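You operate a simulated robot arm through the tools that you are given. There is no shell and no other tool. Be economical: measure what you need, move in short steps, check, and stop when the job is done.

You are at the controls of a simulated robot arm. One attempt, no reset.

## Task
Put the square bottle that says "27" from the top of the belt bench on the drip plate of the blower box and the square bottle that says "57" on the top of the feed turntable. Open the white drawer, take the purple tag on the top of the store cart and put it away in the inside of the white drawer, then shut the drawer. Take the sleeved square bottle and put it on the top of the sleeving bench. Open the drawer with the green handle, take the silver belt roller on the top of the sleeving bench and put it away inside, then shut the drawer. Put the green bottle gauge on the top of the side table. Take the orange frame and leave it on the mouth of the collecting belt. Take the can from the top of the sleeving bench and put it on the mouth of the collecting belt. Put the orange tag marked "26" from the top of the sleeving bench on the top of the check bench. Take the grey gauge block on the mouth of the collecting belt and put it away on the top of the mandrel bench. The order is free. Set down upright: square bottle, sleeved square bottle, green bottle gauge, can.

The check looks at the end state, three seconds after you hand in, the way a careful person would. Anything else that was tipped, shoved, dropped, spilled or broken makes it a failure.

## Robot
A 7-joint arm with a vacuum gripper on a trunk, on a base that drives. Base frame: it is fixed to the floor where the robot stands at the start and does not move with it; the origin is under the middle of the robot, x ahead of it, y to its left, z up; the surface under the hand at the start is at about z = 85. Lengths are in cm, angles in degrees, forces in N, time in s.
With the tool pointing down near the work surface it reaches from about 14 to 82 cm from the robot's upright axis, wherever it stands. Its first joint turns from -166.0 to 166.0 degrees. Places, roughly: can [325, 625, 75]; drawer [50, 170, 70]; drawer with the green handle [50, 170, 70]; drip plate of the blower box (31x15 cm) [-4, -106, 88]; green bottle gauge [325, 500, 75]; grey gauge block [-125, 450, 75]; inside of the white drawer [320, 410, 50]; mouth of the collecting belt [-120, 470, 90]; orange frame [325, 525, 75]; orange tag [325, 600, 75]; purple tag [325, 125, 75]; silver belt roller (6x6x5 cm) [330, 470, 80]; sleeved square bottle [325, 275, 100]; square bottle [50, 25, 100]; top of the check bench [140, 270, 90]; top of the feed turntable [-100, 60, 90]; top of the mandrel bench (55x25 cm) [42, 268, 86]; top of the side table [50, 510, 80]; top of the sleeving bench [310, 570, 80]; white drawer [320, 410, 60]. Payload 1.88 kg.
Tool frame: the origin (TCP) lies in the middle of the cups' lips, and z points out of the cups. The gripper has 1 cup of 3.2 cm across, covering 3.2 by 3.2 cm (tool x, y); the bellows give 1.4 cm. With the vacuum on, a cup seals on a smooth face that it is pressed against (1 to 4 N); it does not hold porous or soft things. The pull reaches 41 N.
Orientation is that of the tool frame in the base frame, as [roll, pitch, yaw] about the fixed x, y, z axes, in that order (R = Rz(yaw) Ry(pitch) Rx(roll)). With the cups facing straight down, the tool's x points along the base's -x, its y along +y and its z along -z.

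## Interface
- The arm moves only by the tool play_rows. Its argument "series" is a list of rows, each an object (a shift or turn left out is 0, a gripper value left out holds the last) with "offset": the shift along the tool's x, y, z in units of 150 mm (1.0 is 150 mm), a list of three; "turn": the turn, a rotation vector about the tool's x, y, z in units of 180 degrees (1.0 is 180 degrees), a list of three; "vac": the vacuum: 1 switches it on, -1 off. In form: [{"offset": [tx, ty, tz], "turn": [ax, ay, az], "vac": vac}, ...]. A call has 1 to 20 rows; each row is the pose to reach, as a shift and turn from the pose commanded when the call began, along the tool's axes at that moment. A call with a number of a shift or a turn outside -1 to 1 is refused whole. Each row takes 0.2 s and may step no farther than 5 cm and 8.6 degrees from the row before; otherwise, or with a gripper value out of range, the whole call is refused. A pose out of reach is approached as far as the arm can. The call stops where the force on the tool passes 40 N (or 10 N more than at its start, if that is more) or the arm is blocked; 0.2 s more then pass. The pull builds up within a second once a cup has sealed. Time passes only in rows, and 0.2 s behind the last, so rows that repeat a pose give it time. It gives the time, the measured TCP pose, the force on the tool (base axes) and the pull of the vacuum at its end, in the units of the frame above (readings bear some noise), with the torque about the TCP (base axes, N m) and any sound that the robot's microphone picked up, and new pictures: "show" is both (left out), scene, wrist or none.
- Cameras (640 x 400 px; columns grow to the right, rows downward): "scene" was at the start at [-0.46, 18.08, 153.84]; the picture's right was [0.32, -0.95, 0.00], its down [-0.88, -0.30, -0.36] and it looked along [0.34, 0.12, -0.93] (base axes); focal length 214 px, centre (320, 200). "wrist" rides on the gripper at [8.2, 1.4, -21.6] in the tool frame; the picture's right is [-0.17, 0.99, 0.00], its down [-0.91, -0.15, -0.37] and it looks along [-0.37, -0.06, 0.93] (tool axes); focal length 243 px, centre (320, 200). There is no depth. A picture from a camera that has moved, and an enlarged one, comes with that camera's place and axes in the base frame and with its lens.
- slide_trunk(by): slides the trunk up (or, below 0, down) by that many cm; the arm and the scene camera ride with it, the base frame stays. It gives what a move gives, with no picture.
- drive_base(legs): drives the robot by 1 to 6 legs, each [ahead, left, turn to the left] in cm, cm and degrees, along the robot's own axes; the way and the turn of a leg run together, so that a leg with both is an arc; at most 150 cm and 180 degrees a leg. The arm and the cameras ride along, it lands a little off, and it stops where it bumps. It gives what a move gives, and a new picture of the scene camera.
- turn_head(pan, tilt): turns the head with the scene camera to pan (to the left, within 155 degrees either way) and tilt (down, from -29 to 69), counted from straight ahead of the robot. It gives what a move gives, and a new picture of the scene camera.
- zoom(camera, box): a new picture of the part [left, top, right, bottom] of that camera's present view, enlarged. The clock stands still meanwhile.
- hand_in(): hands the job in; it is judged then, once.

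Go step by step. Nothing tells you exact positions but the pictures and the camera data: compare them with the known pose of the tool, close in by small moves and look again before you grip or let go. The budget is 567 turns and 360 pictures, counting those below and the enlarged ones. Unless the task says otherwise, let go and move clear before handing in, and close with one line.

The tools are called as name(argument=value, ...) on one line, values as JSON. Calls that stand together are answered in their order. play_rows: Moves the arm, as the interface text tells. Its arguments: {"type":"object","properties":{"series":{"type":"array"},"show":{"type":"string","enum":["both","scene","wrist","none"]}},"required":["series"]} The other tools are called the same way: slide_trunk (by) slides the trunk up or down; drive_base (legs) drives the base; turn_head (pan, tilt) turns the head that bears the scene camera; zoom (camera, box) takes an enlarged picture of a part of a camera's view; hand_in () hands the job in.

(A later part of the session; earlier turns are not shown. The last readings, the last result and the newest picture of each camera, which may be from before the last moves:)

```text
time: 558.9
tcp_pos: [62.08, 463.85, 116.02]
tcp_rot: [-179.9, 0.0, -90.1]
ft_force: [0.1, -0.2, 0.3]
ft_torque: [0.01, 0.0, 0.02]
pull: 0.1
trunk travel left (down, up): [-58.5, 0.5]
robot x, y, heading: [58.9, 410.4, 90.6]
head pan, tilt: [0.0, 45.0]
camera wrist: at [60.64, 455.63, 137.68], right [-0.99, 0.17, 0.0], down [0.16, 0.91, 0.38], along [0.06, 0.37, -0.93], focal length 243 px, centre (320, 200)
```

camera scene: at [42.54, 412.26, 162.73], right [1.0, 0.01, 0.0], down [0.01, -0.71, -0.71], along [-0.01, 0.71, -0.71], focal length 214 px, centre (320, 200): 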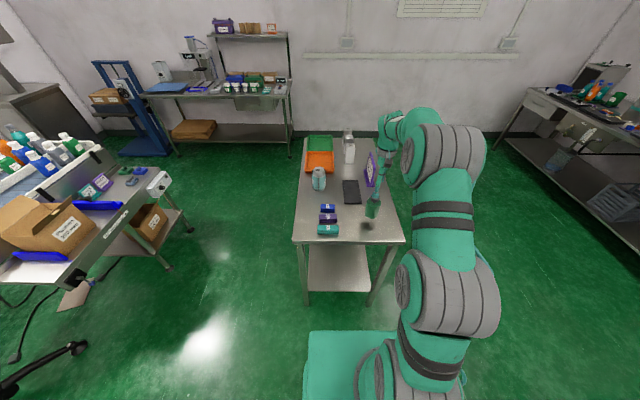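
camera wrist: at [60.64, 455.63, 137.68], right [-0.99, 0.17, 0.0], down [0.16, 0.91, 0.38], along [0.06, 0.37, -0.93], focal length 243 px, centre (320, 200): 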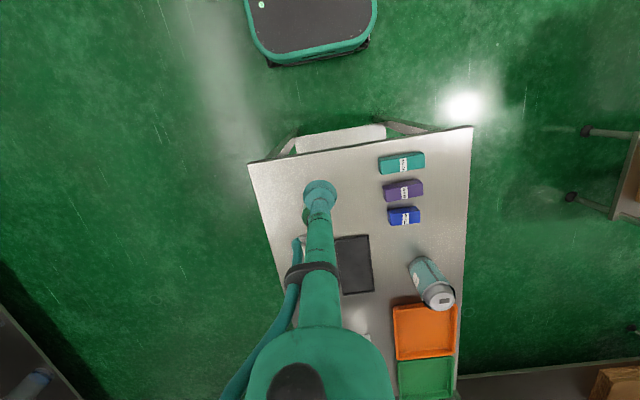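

zoom(camera="scene", box=[280, 130, 430, 250])

play_rows(series=[{"offset": [0.3, 0, 0]}, {"offset": [0.6, 0, 0]}, {"offset": [0.9, 0, 0]}], show="none")

drive_base(legs=[[0, 0, -45], [0, 0, -45], [75, 0, 0], [72, 0, 0]])

```text
3.33 times, centred on (355, 190) of scene
camera zoom: at [42.54, 412.18, 162.73], right [1.0, 0.01, 0.0], down [0.01, -0.71, -0.71], along [-0.01, 0.71, -0.71], focal length 715 px, centre (203, 233)
```

zoom: 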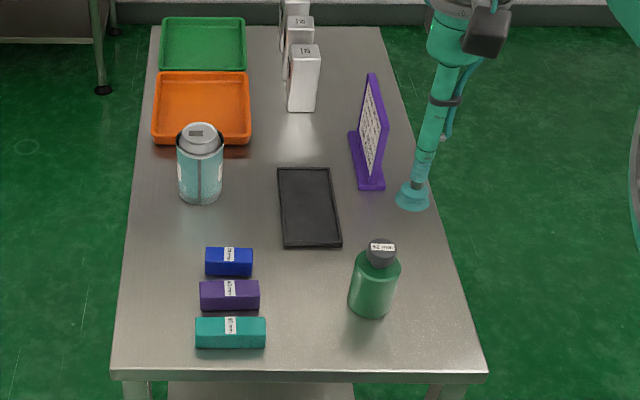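

```text
time: 559.7
tcp_pos: [61.96, 450.33, 115.85]
tcp_rot: [-179.9, 0.0, -90.1]
ft_force: [0.6, -0.2, 0.3]
ft_torque: [0.01, 0.03, -0.01]
pull: 0.1
trunk travel left (down, up): [-58.5, 0.5]
robot x, y, heading: [58.57, 410.22, 90.7]
head pan, tilt: [0.0, 45.0]
```

```text
time: 571.4
tcp_pos: [246.92, 409.96, 116.01]
tcp_rot: [-179.9, 0.1, -179.9]
ft_force: [-0.8, 0.2, 0.4]
ft_torque: [0.0, 0.02, 0.02]
pull: 0.1
trunk travel left (down, up): [-58.5, 0.5]
robot x, y, heading: [207.33, 412.83, 0.6]
head pan, tilt: [0.0, 45.0]
camera scene: at [209.08, 429.4, 162.73], right [0.01, -1.0, 0.0], down [-0.71, -0.01, -0.71], along [0.71, 0.01, -0.71], focal length 214 px, centre (320, 200)
```

scene: 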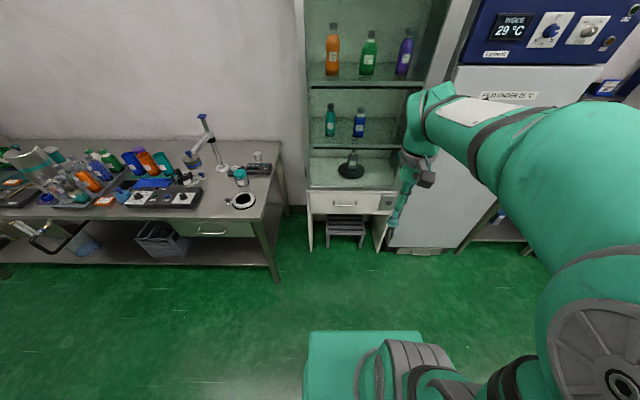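

The gauge stands well. Now the white drawer under the glass cabinet: a closer look.

zoom(camera="scene", box=[290, 140, 430, 265])

```text
3.20 times, centred on (360, 202) of scene
camera zoom: at [209.08, 429.4, 162.73], right [0.01, -1.0, 0.0], down [-0.71, -0.01, -0.71], along [0.71, 0.01, -0.71], focal length 686 px, centre (192, 192)
```

zoom: 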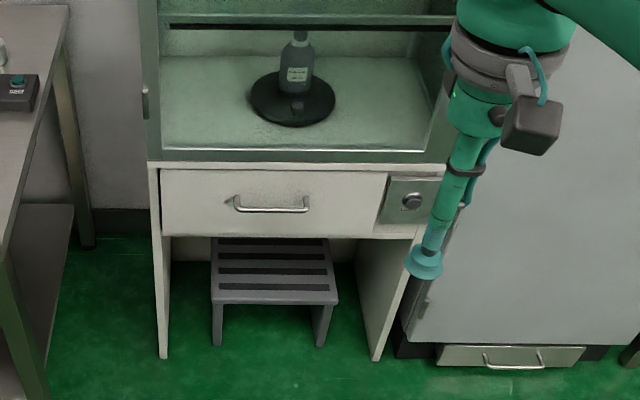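

The white drawer front is at x≈308, y 392–437, z 50–70, with its handle at z≈62. I'll suck on the panel below the handle. First I extend the arm and turn the tool horizontal.

drive_base(legs=[[-8, 3, 0]])

play_rows(series=[{"offset": [-0.3, 0, 0]}, {"offset": [-0.6, 0, 0.1]}, {"offset": [-0.9, 0, 0.3]}, {"offset": [-1.0, 0, 0.55]}], show="none")

play_rows(series=[{"offset": [-0.25, 0, 0.1]}, {"offset": [-0.5, 0, 0.25]}, {"offset": [-0.7, 0, 0.4], "turn": [0, -0.03, 0]}, {"offset": [-0.8, 0, 0.5], "turn": [0, -0.06, 0]}, {"offset": [-0.88, 0, 0.55], "turn": [0, -0.09, 0]}, {"offset": [-0.95, 0, 0.55], "turn": [0, -0.12, 0]}, {"offset": [-1.0, 0, 0.55], "turn": [0, -0.15, 0]}], show="none")

```text
time: 572.5
tcp_pos: [238.73, 412.69, 116.04]
tcp_rot: [-179.9, 0.1, -179.8]
ft_force: [0.5, 0.1, -0.2]
ft_torque: [-0.04, 0.0, 0.04]
pull: 0.0
trunk travel left (down, up): [-58.5, 0.5]
robot x, y, heading: [198.62, 415.8, 0.9]
head pan, tilt: [0.0, 45.0]
camera scene: at [200.95, 432.29, 162.73], right [0.01, -1.0, 0.0], down [-0.71, -0.01, -0.71], along [0.71, 0.01, -0.71], focal length 214 px, centre (320, 200)
```

scene: 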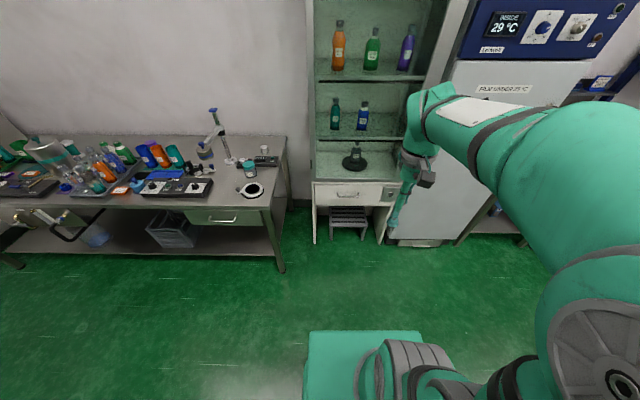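

```text
refused: row 3 steps farther than a row can; nothing moved
```

```text
time: 574.1
tcp_pos: [253.97, 412.74, 107.83]
tcp_rot: [-179.9, 27.2, -179.8]
ft_force: [0.2, -0.3, -1.0]
ft_torque: [-0.01, 0.02, 0.0]
pull: 0.0
trunk travel left (down, up): [-58.5, 0.5]
robot x, y, heading: [198.49, 416.13, 0.9]
head pan, tilt: [0.0, 45.0]
```

play_rows(series=[{"offset": [-0.22, 0, 0.11]}, {"offset": [-0.44, 0, 0.22]}, {"offset": [-0.67, 0, 0.34]}, {"offset": [-0.89, 0, 0.45]}], show="none")

play_rows(series=[{"offset": [-0.12, 0, 0.09], "turn": [0, -0.03, 0]}, {"offset": [-0.24, 0.0, 0.18], "turn": [0, -0.06, 0]}, {"offset": [-0.36, 0, 0.27], "turn": [0, -0.09, 0]}, {"offset": [-0.48, 0, 0.36], "turn": [0, -0.12, 0]}, {"offset": [-0.6, 0, 0.45], "turn": [0, -0.15, 0]}], show="none")

play_rows(series=[{"turn": [0, -0.04, 0]}, {"turn": [0, -0.08, 0]}, {"turn": [0, -0.12, 0]}, {"turn": [0, -0.16, 0]}, {"turn": [0, -0.2, 0]}, {"turn": [0, -0.2, 0]}], show="both")

```text
time: 575.1
tcp_pos: [268.96, 412.93, 107.76]
tcp_rot: [-180.0, 27.0, -179.9]
ft_force: [-0.1, 0.8, 0.7]
ft_torque: [0.0, 0.03, -0.01]
pull: 0.0
trunk travel left (down, up): [-58.5, 0.5]
robot x, y, heading: [198.74, 415.8, 0.9]
head pan, tilt: [0.0, 45.0]
```

```text
time: 576.3
tcp_pos: [279.88, 412.73, 105.31]
tcp_rot: [-179.9, 53.6, -179.8]
ft_force: [0.3, 1.0, -3.7]
ft_torque: [0.01, -0.49, 0.0]
pull: 0.0
trunk travel left (down, up): [-58.5, 0.5]
robot x, y, heading: [198.61, 416.24, 0.7]
head pan, tilt: [0.0, 45.0]
```

```text
time: 577.7
tcp_pos: [279.94, 412.76, 105.93]
tcp_rot: [-27.5, 89.9, -27.4]
ft_force: [0.9, 0.4, -0.9]
ft_torque: [0.03, 0.0, -0.01]
pull: 0.0
out of reach, approached as far as the arm can: row 2, 3
trunk travel left (down, up): [-58.5, 0.5]
robot x, y, heading: [198.66, 416.14, 0.9]
head pan, tilt: [0.0, 45.0]
camera scene: at [201.04, 432.28, 162.73], right [0.01, -1.0, 0.0], down [-0.71, -0.01, -0.71], along [0.71, 0.01, -0.71], focal length 214 px, centre (320, 200)
camera wrist: at [258.42, 414.13, 97.67], right [0.0, 0.99, 0.17], down [-0.38, -0.15, 0.91], along [0.93, -0.06, 0.37], focal length 243 px, centre (320, 200)
```

scene: 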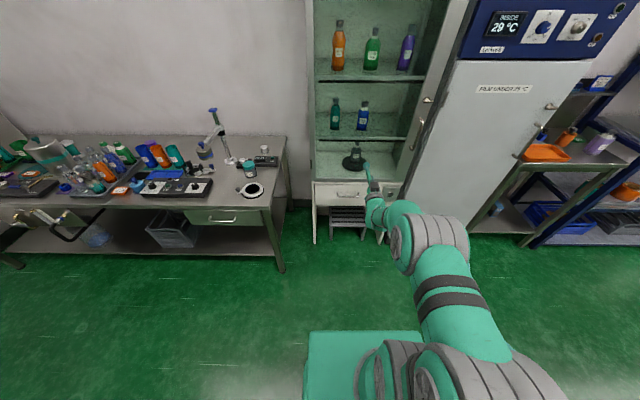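
wrist: 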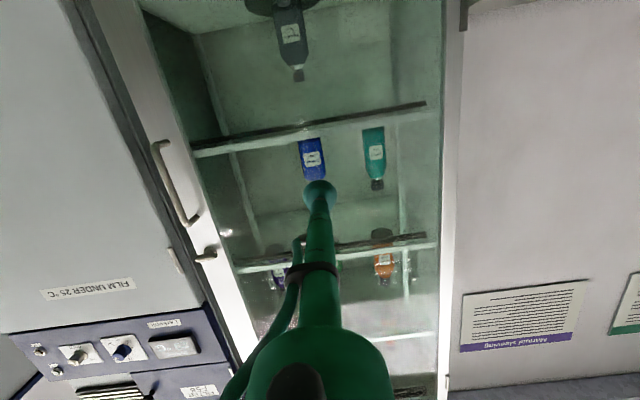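

Horizontal and aligned. Lowering the trunk 50.5 cm.

slide_trunk(by=-50.5)

play_rows(series=[{"offset": [0, 0, 0]}], show="wrist")

```text
refused: -50.5 is not a number from -40 to 40
```

```text
time: 578.1
tcp_pos: [279.92, 412.76, 105.94]
tcp_rot: [-44.8, 90.0, -44.7]
ft_force: [0.2, -0.2, 0.4]
ft_torque: [-0.02, 0.02, 0.01]
pull: 0.1
trunk travel left (down, up): [-58.5, 0.5]
robot x, y, heading: [198.99, 416.0, 0.8]
head pan, tilt: [0.0, 45.0]
camera wrist: at [258.41, 414.13, 97.71], right [0.0, 0.99, 0.16], down [-0.38, -0.15, 0.91], along [0.93, -0.06, 0.37], focal length 243 px, centre (320, 200)
```

wrist: 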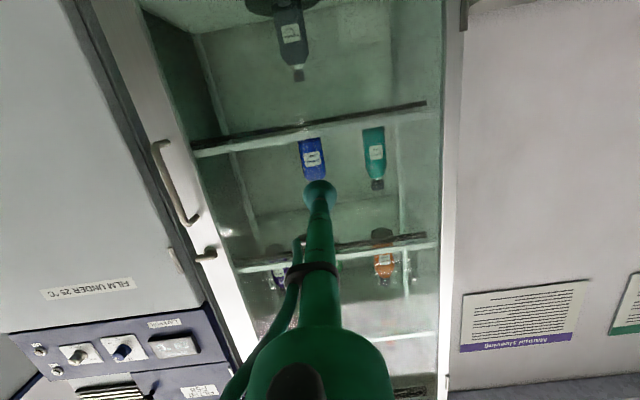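

slide_trunk(by=-38)

slide_trunk(by=-12.5)

play_rows(series=[{"offset": [0, 0, 0]}], show="wrist")

```text
time: 581.8
tcp_pos: [279.9, 412.7, 67.94]
tcp_rot: [-52.4, 89.9, -52.5]
ft_force: [0.5, 0.3, 0.7]
ft_torque: [0.02, 0.0, 0.04]
pull: 0.1
trunk travel left (down, up): [-20.5, 38.5]
robot x, y, heading: [199.11, 415.81, 0.6]
head pan, tilt: [0.0, 45.0]
```

```text
time: 583.3
tcp_pos: [279.82, 412.86, 55.38]
tcp_rot: [-50.0, 89.8, -49.9]
ft_force: [0.3, 0.2, -0.5]
ft_torque: [0.01, 0.01, -0.03]
pull: 0.1
trunk travel left (down, up): [-8.0, 51.0]
robot x, y, heading: [198.82, 415.58, 0.7]
head pan, tilt: [0.0, 45.0]
```

```text
time: 583.7
tcp_pos: [279.9, 412.77, 55.44]
tcp_rot: [-54.3, 89.9, -54.1]
ft_force: [-0.5, -0.3, -0.4]
ft_torque: [0.03, 0.01, -0.02]
pull: 0.1
trunk travel left (down, up): [-8.0, 51.0]
robot x, y, heading: [198.81, 416.29, 1.0]
head pan, tilt: [0.0, 45.0]
camera wrist: at [258.41, 414.12, 47.22], right [0.0, 0.99, 0.16], down [-0.38, -0.15, 0.91], along [0.93, -0.06, 0.37], focal length 243 px, centre (320, 200)
```

wrist: 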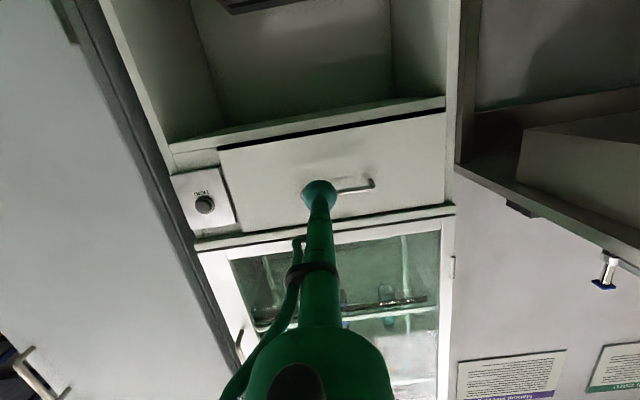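

slide_trunk(by=1.8)

drive_base(legs=[[21, 0, 0]])

zoom(camera="wrist", box=[200, 100, 440, 250])

```text
time: 584.4
tcp_pos: [280.0, 412.74, 57.22]
tcp_rot: [-55.0, 89.9, -54.8]
ft_force: [-0.2, 0.1, -0.2]
ft_torque: [0.01, 0.0, -0.01]
pull: 0.0
trunk travel left (down, up): [-9.8, 49.2]
robot x, y, heading: [198.94, 416.03, 0.8]
head pan, tilt: [0.0, 45.0]
```

```text
time: 586.0
tcp_pos: [301.2, 412.96, 57.15]
tcp_rot: [-56.1, 89.9, -56.4]
ft_force: [1.0, -0.6, 0.7]
ft_torque: [0.0, -0.02, 0.0]
pull: 0.1
trunk travel left (down, up): [-9.8, 49.2]
robot x, y, heading: [220.16, 416.06, 0.8]
head pan, tilt: [0.0, 45.0]
camera scene: at [222.3, 432.56, 114.03], right [0.01, -1.0, 0.0], down [-0.71, -0.01, -0.71], along [0.71, 0.01, -0.71], focal length 214 px, centre (320, 200)
```

scene: 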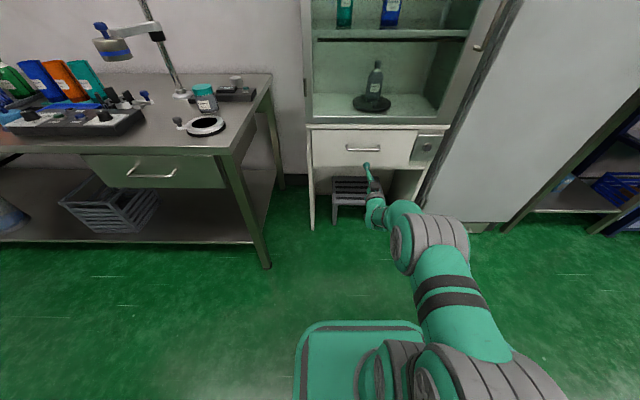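

```text
2.67 times, centred on (320, 175) of wrist
camera zoom: at [279.67, 414.32, 49.01], right [0.0, 0.99, 0.16], down [-0.38, -0.15, 0.91], along [0.93, -0.06, 0.37], focal length 647 px, centre (320, 267)
```

zoom: 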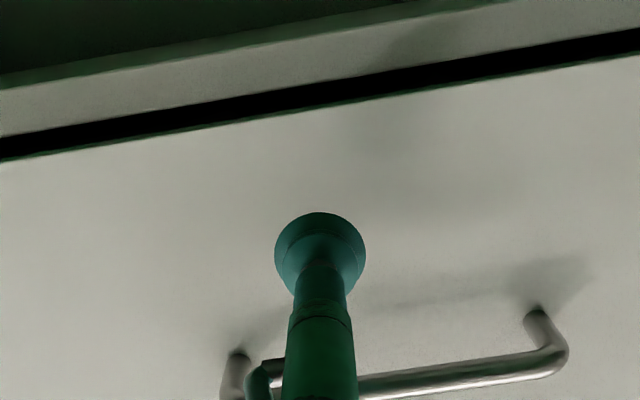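

play_rows(series=[{"offset": [0, 0, 0.13]}, {"offset": [0, 0, 0.26]}, {"offset": [0, 0, 0.32], "vac": 1}, {"offset": [0, 0, 0.32]}], show="none")

play_rows(series=[{"offset": [0, 0, 0.04]}, {"offset": [0, 0, 0.07]}, {"offset": [0, 0, 0.07]}], show="none")

```text
time: 587.0
tcp_pos: [305.98, 412.83, 57.34]
tcp_rot: [-42.3, 89.9, -42.4]
ft_force: [2.2, -0.1, 0.9]
ft_torque: [0.05, 0.05, -0.03]
pull: 40.3
trunk travel left (down, up): [-9.8, 49.2]
robot x, y, heading: [219.94, 416.47, 0.8]
head pan, tilt: [0.0, 45.0]
```

```text
time: 587.8
tcp_pos: [306.95, 413.02, 57.19]
tcp_rot: [-49.2, 89.9, -49.3]
ft_force: [-22.2, -1.2, 3.9]
ft_torque: [-0.13, 0.09, -0.01]
pull: 40.9
trunk travel left (down, up): [-9.8, 49.2]
robot x, y, heading: [219.83, 415.87, 0.9]
head pan, tilt: [0.0, 45.0]
```

Sealed. Pulling the drawer open by driving back.

drive_base(legs=[[-10, 0, 0], [-12, 0, 0]])

turn_head(pan=-8, tilt=40)

```text
time: 589.8
tcp_pos: [285.12, 412.82, 57.21]
tcp_rot: [-56.3, 89.9, -56.3]
ft_force: [2.6, 14.3, 2.5]
ft_torque: [0.05, 0.05, -0.11]
pull: 40.9
trunk travel left (down, up): [-9.8, 49.2]
robot x, y, heading: [198.03, 415.94, 0.6]
head pan, tilt: [0.0, 45.0]
camera scene: at [200.28, 432.35, 114.02], right [0.01, -1.0, 0.0], down [-0.71, -0.01, -0.71], along [0.71, 0.01, -0.71], focal length 214 px, centre (320, 200)
```

scene: 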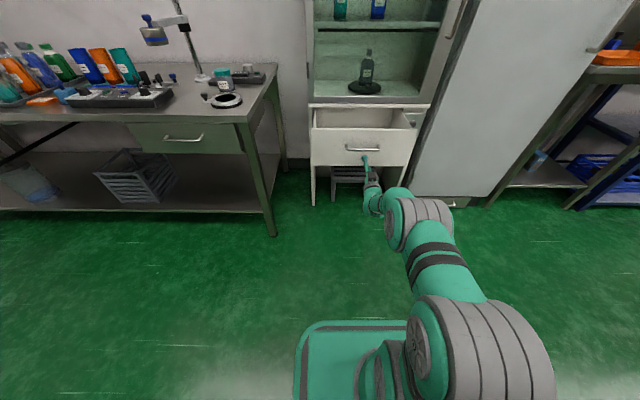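

```text
time: 590.5
tcp_pos: [285.1, 412.72, 57.17]
tcp_rot: [-51.6, 90.0, -51.6]
ft_force: [-0.4, 1.0, 0.5]
ft_torque: [-0.16, 0.01, -0.05]
pull: 41.2
trunk travel left (down, up): [-9.8, 49.2]
robot x, y, heading: [198.07, 416.11, 0.8]
head pan, tilt: [-8.0, 40.0]
camera scene: at [200.58, 431.13, 114.75], right [-0.13, -0.99, 0.0], down [-0.64, 0.08, -0.77], along [0.76, -0.1, -0.64], focal length 214 px, centre (320, 200)
```

scene: 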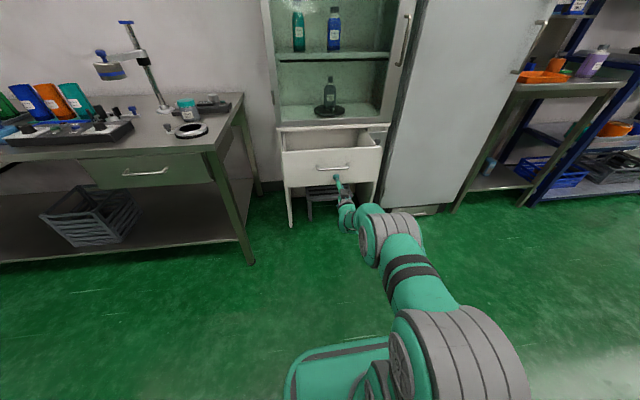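

Drawer open ~22 cm. Release, back away, raise the trunk and fold the tool.

play_rows(series=[{"vac": -1}, {"vac": -1}, {"vac": -1}, {"vac": -1}, {"vac": -1}], show="none")

drive_base(legs=[[-12, 0, 0]])

slide_trunk(by=39)

slide_trunk(by=10)

play_rows(series=[{"turn": [0, 0.04, 0]}, {"offset": [0, 0, -0.05], "turn": [0, 0.08, 0]}, {"offset": [0, 0, -0.1], "turn": [0, 0.12, 0]}, {"offset": [0, 0, -0.2], "turn": [0, 0.16, 0]}, {"offset": [0, 0, -0.3], "turn": [0, 0.2, 0]}, {"offset": [0, 0, -0.4], "turn": [0, 0.24, 0]}, {"offset": [0, 0, -0.5], "turn": [0, 0.28, 0]}, {"offset": [0, 0, -0.6], "turn": [0, 0.32, 0]}, {"offset": [0, 0, -0.7], "turn": [0, 0.36, 0]}, {"offset": [0, 0, -0.8], "turn": [0, 0.4, 0]}, {"offset": [0, 0, -0.9], "turn": [0, 0.44, 0]}, {"offset": [0, 0, -1.0], "turn": [0, 0.48, 0]}, {"offset": [0, 0, -1.0], "turn": [0, 0.5, 0]}], show="both")

```text
time: 591.7
tcp_pos: [285.04, 412.7, 57.21]
tcp_rot: [-53.7, 89.9, -53.7]
ft_force: [-1.7, 0.8, -0.1]
ft_torque: [0.0, 0.0, -0.01]
pull: 0.1
trunk travel left (down, up): [-9.8, 49.2]
robot x, y, heading: [198.31, 415.77, 0.6]
head pan, tilt: [-8.0, 40.0]
```

```text
time: 592.9
tcp_pos: [273.2, 412.52, 57.22]
tcp_rot: [-50.7, 89.8, -50.7]
ft_force: [0.6, -0.3, 0.0]
ft_torque: [0.02, 0.0, -0.05]
pull: 0.0
trunk travel left (down, up): [-9.8, 49.2]
robot x, y, heading: [186.29, 415.76, 0.5]
head pan, tilt: [-8.0, 40.0]
camera scene: at [188.69, 430.96, 114.75], right [-0.13, -0.99, 0.0], down [-0.64, 0.08, -0.77], along [0.76, -0.1, -0.64], focal length 214 px, centre (320, 200)
```

scene: 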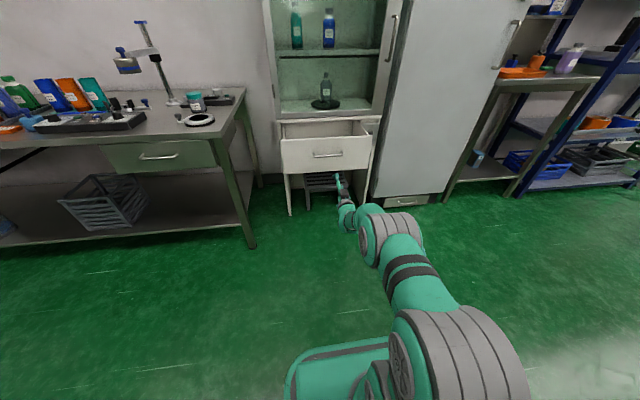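

```text
time: 596.7
tcp_pos: [273.22, 412.57, 96.25]
tcp_rot: [-52.3, 89.9, -52.4]
ft_force: [-0.1, 0.2, -0.2]
ft_torque: [0.01, -0.02, -0.03]
pull: 0.1
trunk travel left (down, up): [-48.8, 10.2]
robot x, y, heading: [186.25, 415.76, 0.6]
head pan, tilt: [-8.0, 40.0]
```

```text
time: 598.0
tcp_pos: [273.12, 412.59, 106.16]
tcp_rot: [-55.8, 89.9, -55.9]
ft_force: [0.0, 0.2, -0.1]
ft_torque: [-0.01, 0.02, -0.04]
pull: 0.1
trunk travel left (down, up): [-58.8, 0.2]
robot x, y, heading: [186.59, 415.76, 0.8]
head pan, tilt: [-8.0, 40.0]
```

```text
time: 600.8
tcp_pos: [252.78, 405.22, 100.64]
tcp_rot: [176.5, 10.4, -175.5]
ft_force: [0.4, -0.4, -0.2]
ft_torque: [0.01, 0.0, 0.01]
pull: 0.1
out of reach, approached as far as the arm can: row 6, 7, 8, 9, 10, 11, 12, 13
trunk travel left (down, up): [-58.8, 0.2]
robot x, y, heading: [186.25, 416.03, 0.7]
head pan, tilt: [-8.0, 40.0]
camera scene: at [188.62, 430.99, 163.76], right [-0.13, -0.99, 0.0], down [-0.64, 0.08, -0.77], along [0.76, -0.1, -0.64], focal length 214 px, centre (320, 200)
camera wrist: at [240.91, 404.43, 120.52], right [0.08, 0.99, 0.09], down [0.84, -0.11, 0.52], along [0.53, 0.04, -0.85], focal length 243 px, centre (320, 200)
```

scene: 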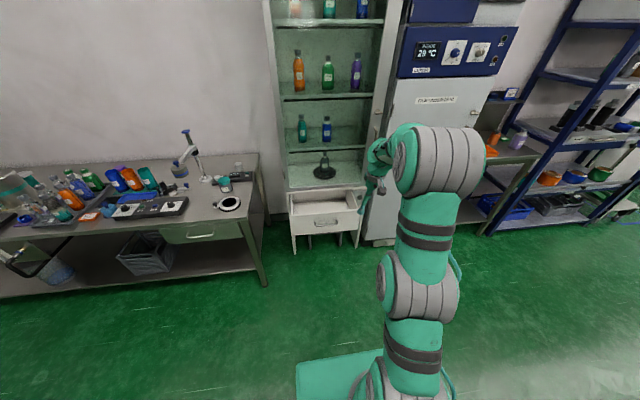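
wrist: 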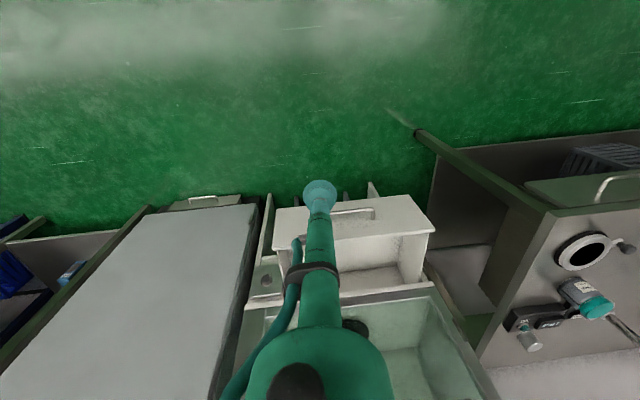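

play_rows(series=[{"offset": [0.15, 0, -0.2], "turn": [0.0125, 0.03, 0.0125]}, {"offset": [0.35, 0.05, -0.4], "turn": [0.025, 0.059, 0.025]}, {"offset": [0.6, 0.1, -0.6], "turn": [0.025, 0.059, 0.025]}, {"offset": [0.85, 0.25, -0.7], "turn": [0.025, 0.059, 0.025]}, {"offset": [1.0, 0.4, -0.8], "turn": [0.025, 0.059, 0.025]}, {"offset": [1.0, 0.4, -0.8], "turn": [0.025, 0.059, 0.025]}], show="none")

zoom(camera="scene", box=[270, 150, 390, 250])

```text
time: 602.2
tcp_pos: [232.34, 402.6, 105.48]
tcp_rot: [177.8, 2.5, -177.2]
ft_force: [0.1, 0.0, -0.5]
ft_torque: [-0.01, -0.03, 0.02]
pull: 0.1
out of reach, approached as far as the arm can: row 1, 2, 3, 4, 5, 6
trunk travel left (down, up): [-58.8, 0.2]
robot x, y, heading: [185.87, 415.77, 0.7]
head pan, tilt: [-8.0, 40.0]
```

```text
4.00 times, centred on (330, 200) of scene
camera zoom: at [188.63, 430.98, 163.75], right [-0.13, -0.99, 0.0], down [-0.64, 0.08, -0.77], along [0.76, -0.1, -0.64], focal length 858 px, centre (280, 200)
```

zoom: 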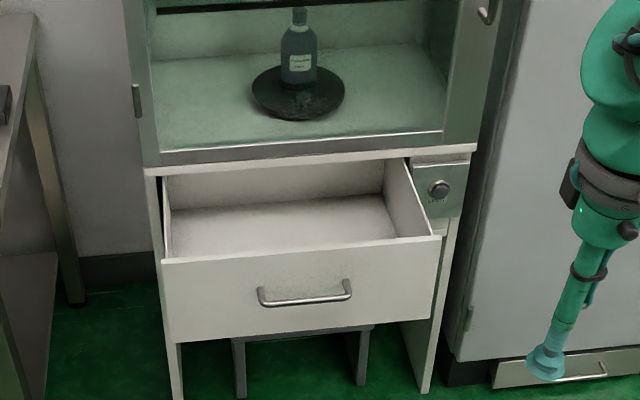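

play_rows(series=[{"offset": [0, 0.2, -0.2], "turn": [0.013, 0.0134, 0.0156]}, {"offset": [0, 0.45, -0.4], "turn": [0.013, 0.0134, 0.0156]}, {"offset": [0, 0.7, -0.6], "turn": [0.013, 0.0134, 0.0156]}, {"offset": [0, 0.7, -0.7], "turn": [0.013, 0.0134, 0.0156]}, {"offset": [0, 0.7, -0.7], "turn": [0.013, 0.0134, 0.0156]}], show="none")

```text
time: 603.4
tcp_pos: [227.8, 402.69, 110.41]
tcp_rot: [177.3, 2.8, -177.2]
ft_force: [0.0, -0.2, 0.2]
ft_torque: [0.0, 0.07, 0.01]
pull: 0.0
out of reach, approached as far as the arm can: row 1, 2, 3, 4, 5
trunk travel left (down, up): [-58.8, 0.2]
robot x, y, heading: [186.22, 416.04, 0.4]
head pan, tilt: [-8.0, 40.0]
```

The arm is caught near a joint limit in this posture. I'll try moving forward and to the left, where it folded well before.

play_rows(series=[{"offset": [-0.25, 0, 0]}, {"offset": [-0.5, 0, 0]}, {"offset": [-0.75, 0.1, 0]}, {"offset": [-0.9, 0.35, 0]}, {"offset": [-0.9, 0.6, 0]}, {"offset": [-0.9, 0.85, 0]}, {"offset": [-0.9, 1.0, 0]}], show="scene")

```text
time: 605.0
tcp_pos: [237.55, 410.28, 105.38]
tcp_rot: [173.7, 6.3, -174.3]
ft_force: [0.1, 0.3, -0.8]
ft_torque: [0.01, -0.01, 0.0]
pull: 0.1
out of reach, approached as far as the arm can: row 1, 2, 3, 4, 5, 6, 7
trunk travel left (down, up): [-58.8, 0.2]
robot x, y, heading: [186.12, 415.85, 0.6]
head pan, tilt: [-8.0, 40.0]
camera scene: at [188.73, 430.98, 163.75], right [-0.13, -0.99, 0.0], down [-0.64, 0.08, -0.77], along [0.76, -0.1, -0.64], focal length 214 px, centre (320, 200)
```

scene: 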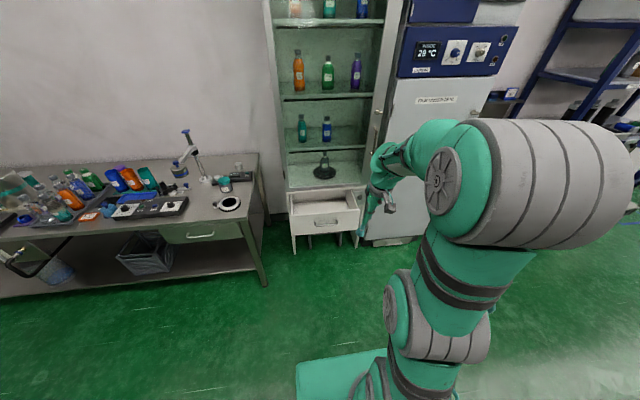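

play_rows(series=[{"turn": [0, 0, -0.04]}, {"turn": [0, 0, -0.08]}, {"turn": [0, 0, -0.12]}, {"turn": [0, 0, -0.16]}, {"turn": [0, 0, -0.2]}], show="none")

```text
time: 606.2
tcp_pos: [237.51, 410.35, 105.07]
tcp_rot: [178.8, 8.9, -137.8]
ft_force: [-0.1, 0.1, 0.0]
ft_torque: [-0.01, 0.02, -0.02]
pull: 0.1
trunk travel left (down, up): [-58.8, 0.2]
robot x, y, heading: [186.03, 416.0, 0.8]
head pan, tilt: [-8.0, 40.0]
```

play_rows(series=[{"turn": [0.003, 0.025, 0]}, {"turn": [0.0068, 0.0493, 0]}, {"turn": [0.0068, 0.0493, 0]}], show="none")

```text
time: 607.0
tcp_pos: [237.67, 410.32, 105.11]
tcp_rot: [179.9, 0.0, -138.0]
ft_force: [0.5, -0.9, -0.5]
ft_torque: [-0.01, -0.02, -0.01]
pull: 0.1
trunk travel left (down, up): [-58.8, 0.2]
robot x, y, heading: [186.39, 415.92, 0.7]
head pan, tilt: [-8.0, 40.0]
```

Vertical again. Now retract and try to turn the yaw back to normal.

play_rows(series=[{"offset": [0.12, 0.16, -0.17]}, {"offset": [0.23, 0.33, -0.33]}, {"offset": [0.35, 0.5, -0.5]}, {"offset": [0.46, 0.655, -0.667]}, {"offset": [0.46, 0.655, -0.667]}], show="none")

play_rows(series=[{"turn": [0, 0, 0.04]}, {"turn": [0, 0, 0.08]}, {"turn": [0, 0, 0.12]}, {"turn": [0, 0, 0.16]}, {"turn": [0, 0, 0.2]}, {"turn": [0, 0, 0.233]}, {"turn": [0, 0, 0.233]}], show="none")

```text
time: 608.2
tcp_pos: [225.75, 412.93, 115.2]
tcp_rot: [179.9, 0.0, -137.9]
ft_force: [0.2, 0.1, 0.6]
ft_torque: [-0.01, -0.02, -0.03]
pull: 0.1
trunk travel left (down, up): [-58.8, 0.2]
robot x, y, heading: [186.28, 415.51, 0.7]
head pan, tilt: [-8.0, 40.0]
```

```text
time: 609.8
tcp_pos: [223.3, 405.31, 106.18]
tcp_rot: [176.9, 1.0, -177.9]
ft_force: [1.2, -0.1, -1.6]
ft_torque: [0.15, 0.27, 0.03]
pull: 0.0
out of reach, approached as far as the arm can: row 3, 4, 5, 6, 7
trunk travel left (down, up): [-58.8, 0.2]
robot x, y, heading: [186.16, 415.72, 0.8]
head pan, tilt: [-8.0, 40.0]
```

The last joint is near its limit at that yaw, so I'll simply keep the tool yawed at about -135°, which works.

play_rows(series=[{"offset": [0, 0.1, -0.1], "turn": [0, 0, -0.04]}, {"offset": [0, 0.2, -0.2], "turn": [0, 0, -0.08]}, {"offset": [0, 0.3, -0.3], "turn": [0, 0, -0.12]}, {"offset": [0, 0.4, -0.4], "turn": [0, 0, -0.16]}, {"offset": [0, 0.5, -0.5], "turn": [0, 0, -0.2]}, {"offset": [0, 0.5, -0.6], "turn": [0, 0, -0.233]}, {"offset": [0, 0.5, -0.6], "turn": [0, 0, -0.233]}], show="none")

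```text
time: 611.4
tcp_pos: [223.13, 412.25, 115.21]
tcp_rot: [177.6, 2.5, -135.8]
ft_force: [-0.4, 0.0, -0.2]
ft_torque: [0.0, 0.02, -0.02]
pull: 0.1
trunk travel left (down, up): [-58.8, 0.2]
robot x, y, heading: [186.05, 415.88, 0.8]
head pan, tilt: [-8.0, 40.0]
```

play_rows(series=[{"turn": [0.0133, 0.0137, 0]}, {"turn": [0.0133, 0.0137, 0]}], show="none")

drive_base(legs=[[32, 0, 0], [0, -100, 0], [0, -90, 0]])

turn_head(pan=30, tilt=25)

turn_head(pan=-35, tilt=30)

```text
time: 612.0
tcp_pos: [223.14, 412.22, 115.38]
tcp_rot: [-180.0, 0.0, -135.9]
ft_force: [0.6, -0.3, 0.2]
ft_torque: [-0.02, -0.01, -0.05]
pull: 0.1
trunk travel left (down, up): [-58.8, 0.2]
robot x, y, heading: [186.05, 415.78, 0.7]
head pan, tilt: [-8.0, 40.0]
```

```text
time: 623.3
tcp_pos: [256.92, 222.35, 115.21]
tcp_rot: [180.0, 0.0, -136.2]
ft_force: [0.4, -0.3, -0.2]
ft_torque: [-0.01, -0.01, 0.03]
pull: 0.0
trunk travel left (down, up): [-58.8, 0.2]
robot x, y, heading: [220.22, 226.11, 0.4]
head pan, tilt: [-8.0, 40.0]
camera scene: at [222.64, 241.27, 163.75], right [-0.13, -0.99, 0.0], down [-0.64, 0.08, -0.77], along [0.76, -0.1, -0.64], focal length 214 px, centre (320, 200)
```

scene: 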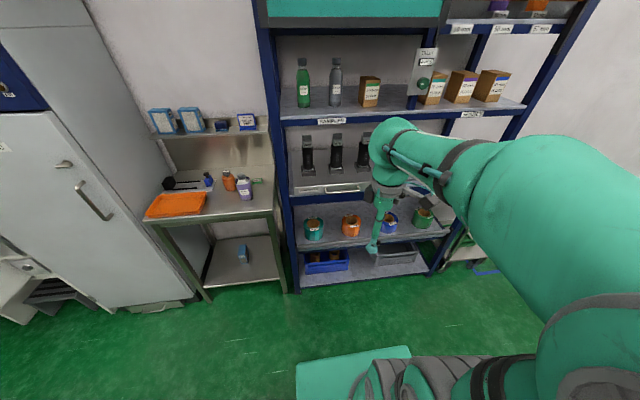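

```text
time: 624.3
tcp_pos: [256.9, 222.42, 115.22]
tcp_rot: [-179.9, -0.1, -136.2]
ft_force: [0.3, 0.7, -0.4]
ft_torque: [0.0, 0.03, 0.0]
pull: 0.1
trunk travel left (down, up): [-58.8, 0.2]
robot x, y, heading: [220.07, 226.03, 0.3]
head pan, tilt: [30.0, 25.0]
camera scene: at [222.15, 247.06, 166.08], right [0.51, -0.86, 0.0], down [-0.36, -0.21, -0.91], along [0.78, 0.46, -0.42], focal length 214 px, centre (320, 200)
```

scene: 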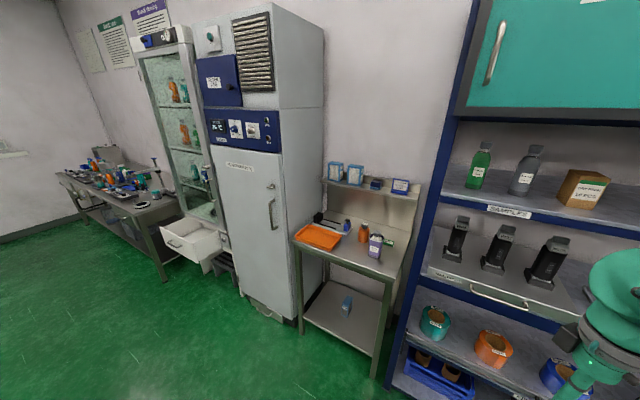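

```text
time: 625.7
tcp_pos: [256.9, 222.44, 115.27]
tcp_rot: [-179.9, 0.0, -136.1]
ft_force: [0.5, -0.3, -0.4]
ft_torque: [0.03, -0.06, 0.0]
pull: 0.0
trunk travel left (down, up): [-58.8, 0.2]
robot x, y, heading: [220.18, 226.04, 0.2]
head pan, tilt: [-35.0, 30.0]
camera scene: at [221.66, 237.27, 165.29], right [-0.57, -0.82, 0.0], down [-0.41, 0.28, -0.87], along [0.71, -0.49, -0.5], focal length 214 px, centre (320, 200)
```

scene: 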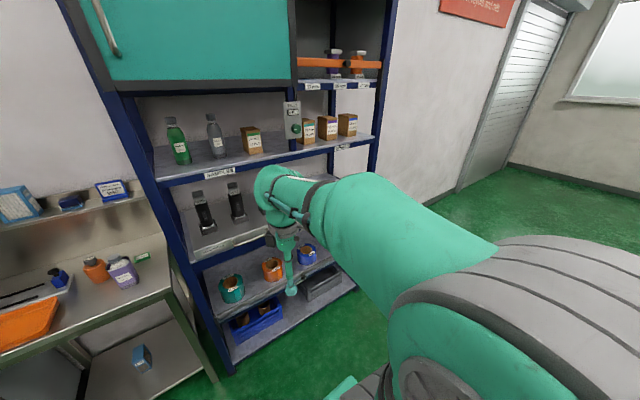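

The sleeved bottle stands on the small table at about (318, 270). First the purple tag: on to the store cart near y=125.

drive_base(legs=[[0, -92, 0]])

turn_head(pan=-5, tilt=35)

turn_head(pan=30, tilt=40)

```text
time: 630.5
tcp_pos: [257.64, 130.79, 115.31]
tcp_rot: [179.9, 0.0, -136.2]
ft_force: [0.3, 0.4, 0.1]
ft_torque: [-0.01, 0.02, 0.03]
pull: 0.0
trunk travel left (down, up): [-58.8, 0.2]
robot x, y, heading: [220.94, 134.76, 0.4]
head pan, tilt: [-35.0, 30.0]
camera scene: at [222.33, 145.71, 165.29], right [-0.57, -0.82, 0.0], down [-0.41, 0.28, -0.87], along [0.71, -0.49, -0.5], focal length 214 px, centre (320, 200)
```

scene: 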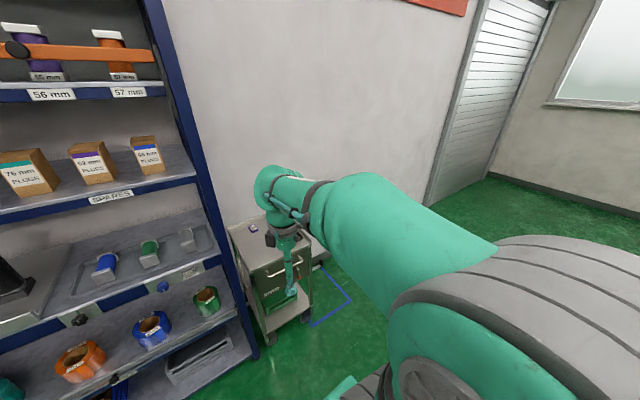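

```text
time: 631.4
tcp_pos: [257.5, 130.85, 115.28]
tcp_rot: [180.0, 0.0, -136.2]
ft_force: [1.0, 0.9, 0.1]
ft_torque: [0.02, 0.0, -0.01]
pull: 0.1
trunk travel left (down, up): [-58.8, 0.2]
robot x, y, heading: [220.84, 134.47, 0.4]
head pan, tilt: [-5.0, 35.0]
camera scene: at [223.66, 150.14, 164.51], right [-0.08, -1.0, 0.0], down [-0.57, 0.05, -0.82], along [0.82, -0.07, -0.57], focal length 214 px, centre (320, 200)
```

scene: 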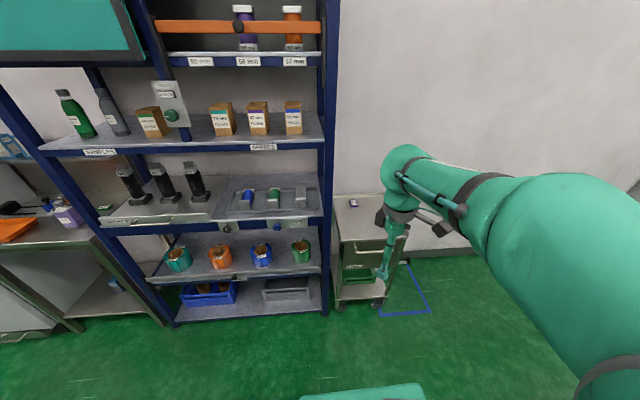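

```text
time: 632.4
tcp_pos: [257.56, 130.7, 115.3]
tcp_rot: [-180.0, 0.0, -136.2]
ft_force: [-0.1, -0.4, 0.4]
ft_torque: [-0.01, -0.01, 0.01]
pull: 0.2
trunk travel left (down, up): [-58.8, 0.2]
robot x, y, heading: [221.08, 134.51, 0.3]
head pan, tilt: [30.0, 40.0]
camera scene: at [222.22, 155.15, 163.75], right [0.51, -0.86, 0.0], down [-0.55, -0.32, -0.77], along [0.66, 0.39, -0.64], focal length 214 px, centre (320, 200)
```

scene: 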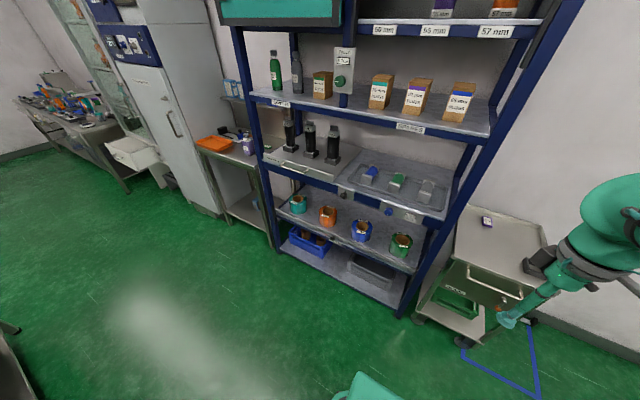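

The purple tag is on the cart at about (342.8, 117.5, 78). I'll drive up to the cart.

drive_base(legs=[[0, -22, 0], [43, 0, 0]])

zoom(camera="wrist", box=[0, 0, 640, 400])

```text
time: 636.4
tcp_pos: [301.02, 108.91, 115.21]
tcp_rot: [179.9, 0.0, -136.6]
ft_force: [-0.6, 0.2, -0.4]
ft_torque: [0.01, 0.0, 0.01]
pull: 0.0
trunk travel left (down, up): [-58.8, 0.2]
robot x, y, heading: [264.22, 113.26, 0.0]
head pan, tilt: [30.0, 40.0]
camera scene: at [265.8, 133.56, 163.75], right [0.5, -0.87, 0.0], down [-0.56, -0.32, -0.77], along [0.66, 0.38, -0.64], focal length 214 px, centre (320, 200)
```

scene: 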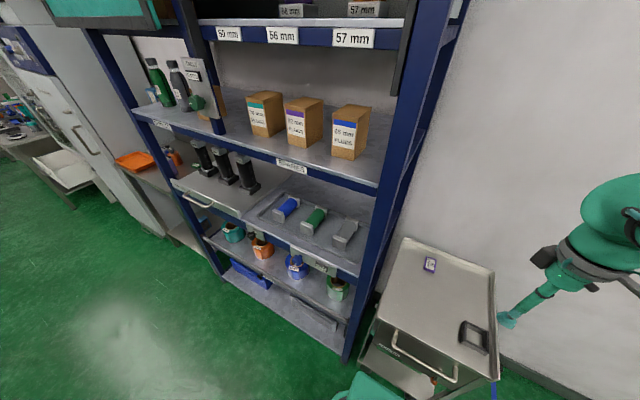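

```text
1.00 times, centred on (320, 200) of wrist (not enlarged: the box is as wide or as high as the picture)
camera zoom: at [294.17, 104.31, 136.92], right [-0.56, 0.83, 0.0], down [0.77, 0.52, 0.37], along [0.31, 0.21, -0.93], focal length 243 px, centre (320, 200)
```

zoom: 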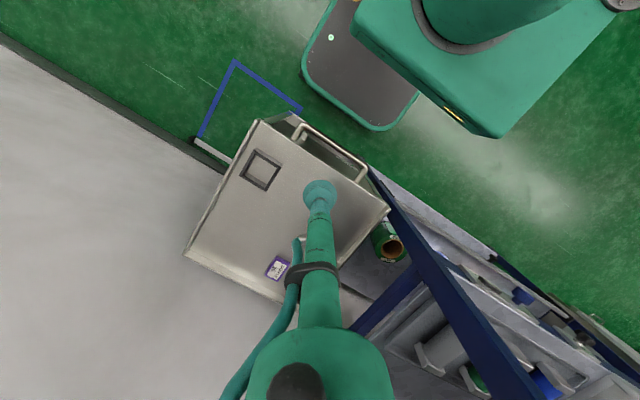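

Better triangulation puts the tag at about (334, 118.5, 84.5). I'll move over it.

play_rows(series=[{"offset": [-0.227, -0.116, 0]}, {"offset": [-0.454, -0.232, 0]}, {"offset": [-0.68, -0.349, 0]}, {"offset": [-0.9, -0.46, 0]}], show="none")

play_rows(series=[{"offset": [-0.227, -0.116, 0]}, {"offset": [-0.454, -0.232, 0]}, {"offset": [-0.68, -0.349, 0.1]}, {"offset": [-0.9, -0.46, 0.3]}, {"offset": [-0.9, -0.46, 0.5]}], show="wrist")

```text
time: 637.4
tcp_pos: [315.61, 113.11, 115.21]
tcp_rot: [-180.0, -0.1, -136.6]
ft_force: [1.4, 0.3, 0.1]
ft_torque: [-0.02, -0.01, -0.02]
pull: 0.0
trunk travel left (down, up): [-58.8, 0.2]
robot x, y, heading: [264.59, 112.9, 0.1]
head pan, tilt: [30.0, 40.0]
```

```text
time: 638.5
tcp_pos: [330.21, 117.53, 107.63]
tcp_rot: [180.0, -0.1, -136.5]
ft_force: [-0.4, -0.5, 0.0]
ft_torque: [0.02, 0.01, -0.02]
pull: 0.1
trunk travel left (down, up): [-58.8, 0.2]
robot x, y, heading: [264.11, 112.53, -0.1]
head pan, tilt: [30.0, 40.0]
camera wrist: at [323.42, 112.91, 129.34], right [-0.56, 0.83, 0.0], down [0.77, 0.52, 0.37], along [0.31, 0.21, -0.93], focal length 243 px, centre (320, 200)
```

wrist: 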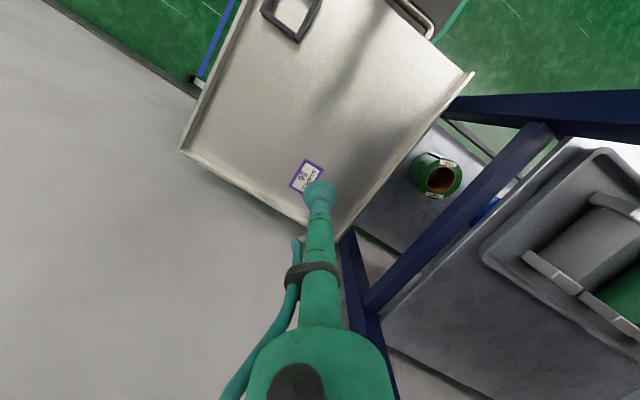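

zoom(camera="wrist", box=[240, 120, 400, 220])

```text
4.00 times, centred on (320, 170) of wrist
camera zoom: at [323.42, 112.91, 129.34], right [-0.56, 0.83, 0.0], down [0.77, 0.52, 0.37], along [0.31, 0.21, -0.93], focal length 970 px, centre (320, 320)
```

zoom: 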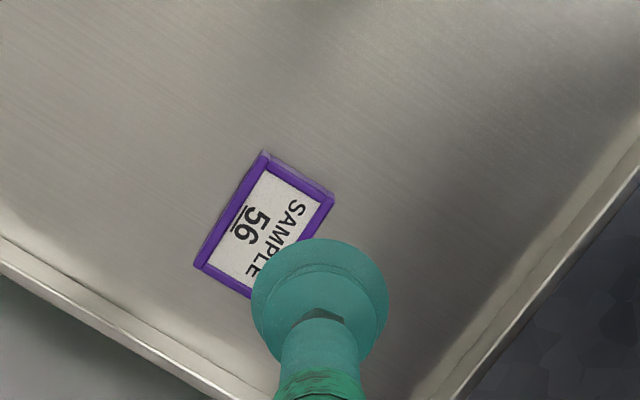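

play_rows(series=[{"offset": [-0.15, -0.115, 0.1]}, {"offset": [-0.305, -0.231, 0.3]}, {"offset": [-0.305, -0.231, 0.6]}, {"offset": [-0.305, -0.231, 0.9]}, {"offset": [-0.305, -0.231, 1.0]}, {"offset": [-0.305, -0.231, 1.0]}], show="none")

zoom(camera="wrist", box=[240, 120, 400, 220])

```text
time: 640.0
tcp_pos: [335.77, 118.05, 92.6]
tcp_rot: [179.9, 0.0, -136.6]
ft_force: [0.1, -0.4, 0.4]
ft_torque: [-0.03, -0.02, -0.02]
pull: 0.1
trunk travel left (down, up): [-58.8, 0.2]
robot x, y, heading: [264.31, 113.03, 0.1]
head pan, tilt: [30.0, 40.0]
```

```text
4.00 times, centred on (320, 170) of wrist
camera zoom: at [328.96, 113.45, 114.36], right [-0.56, 0.83, 0.0], down [0.77, 0.52, 0.37], along [0.31, 0.21, -0.93], focal length 970 px, centre (320, 320)
```

zoom: 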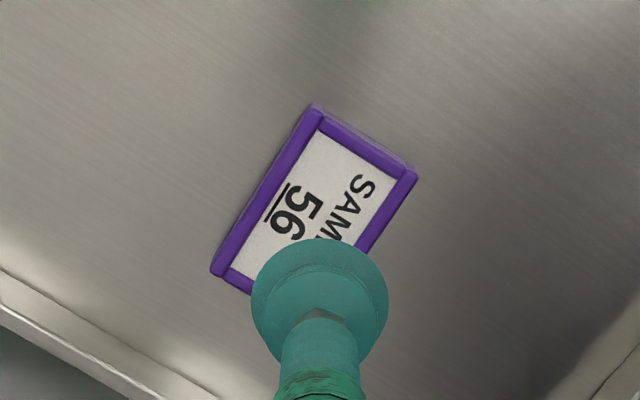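

play_rows(series=[{"offset": [-0.028, -0.009, 0.15]}, {"offset": [-0.028, -0.009, 0.3]}, {"offset": [-0.028, -0.009, 0.3]}], show="none")

zoom(camera="wrist", box=[240, 120, 400, 220])

```text
time: 640.8
tcp_pos: [336.24, 118.33, 88.28]
tcp_rot: [179.9, 0.0, -136.6]
ft_force: [-0.1, -0.3, 1.4]
ft_torque: [-0.03, 0.03, 0.01]
pull: 0.1
trunk travel left (down, up): [-58.8, 0.2]
robot x, y, heading: [264.09, 113.01, -0.0]
head pan, tilt: [30.0, 40.0]
```

```text
4.00 times, centred on (320, 170) of wrist
camera zoom: at [329.35, 113.65, 109.87], right [-0.56, 0.83, 0.0], down [0.77, 0.52, 0.37], along [0.31, 0.21, -0.93], focal length 970 px, centre (320, 320)
```

zoom: 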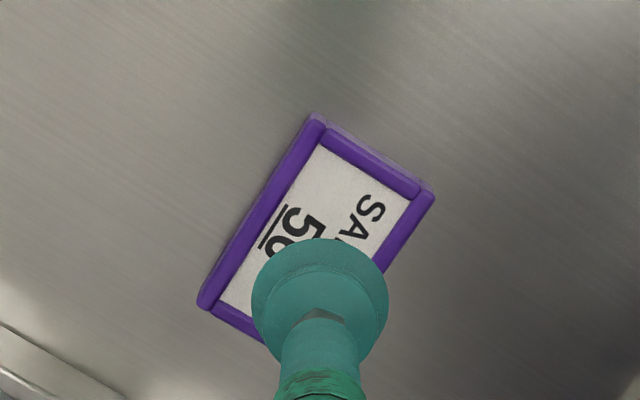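

play_rows(series=[{"offset": [-0.008, -0.006, 0.1], "vac": 1}, {"offset": [-0.008, -0.006, 0.18]}, {"offset": [-0.008, -0.006, 0.22]}, {"offset": [-0.008, -0.006, 0.22]}], show="none")

play_rows(series=[{"offset": [0, 0, 0.02]}, {"offset": [0, 0, 0.04]}, {"offset": [0, 0, 0.04]}], show="none")

zoom(camera="wrist", box=[240, 120, 400, 220])

```text
time: 641.8
tcp_pos: [336.37, 118.39, 84.95]
tcp_rot: [-180.0, 0.1, -136.6]
ft_force: [-0.2, -0.4, 0.2]
ft_torque: [-0.03, 0.01, 0.0]
pull: 0.1
trunk travel left (down, up): [-58.8, 0.2]
robot x, y, heading: [264.46, 113.27, 0.3]
head pan, tilt: [30.0, 40.0]
```

```text
time: 642.5
tcp_pos: [336.24, 118.31, 84.39]
tcp_rot: [-179.9, 0.0, -136.6]
ft_force: [-0.6, 0.0, 0.6]
ft_torque: [0.0, 0.02, 0.05]
pull: 0.0
trunk travel left (down, up): [-58.8, 0.2]
robot x, y, heading: [264.24, 113.27, 0.2]
head pan, tilt: [30.0, 40.0]
```

```text
4.00 times, centred on (320, 170) of wrist
camera zoom: at [329.47, 113.68, 106.01], right [-0.56, 0.83, 0.0], down [0.77, 0.52, 0.37], along [0.31, 0.21, -0.93], focal length 970 px, centre (320, 320)
```

zoom: 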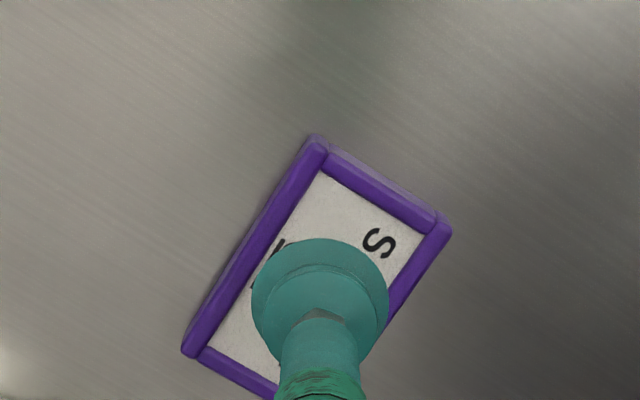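

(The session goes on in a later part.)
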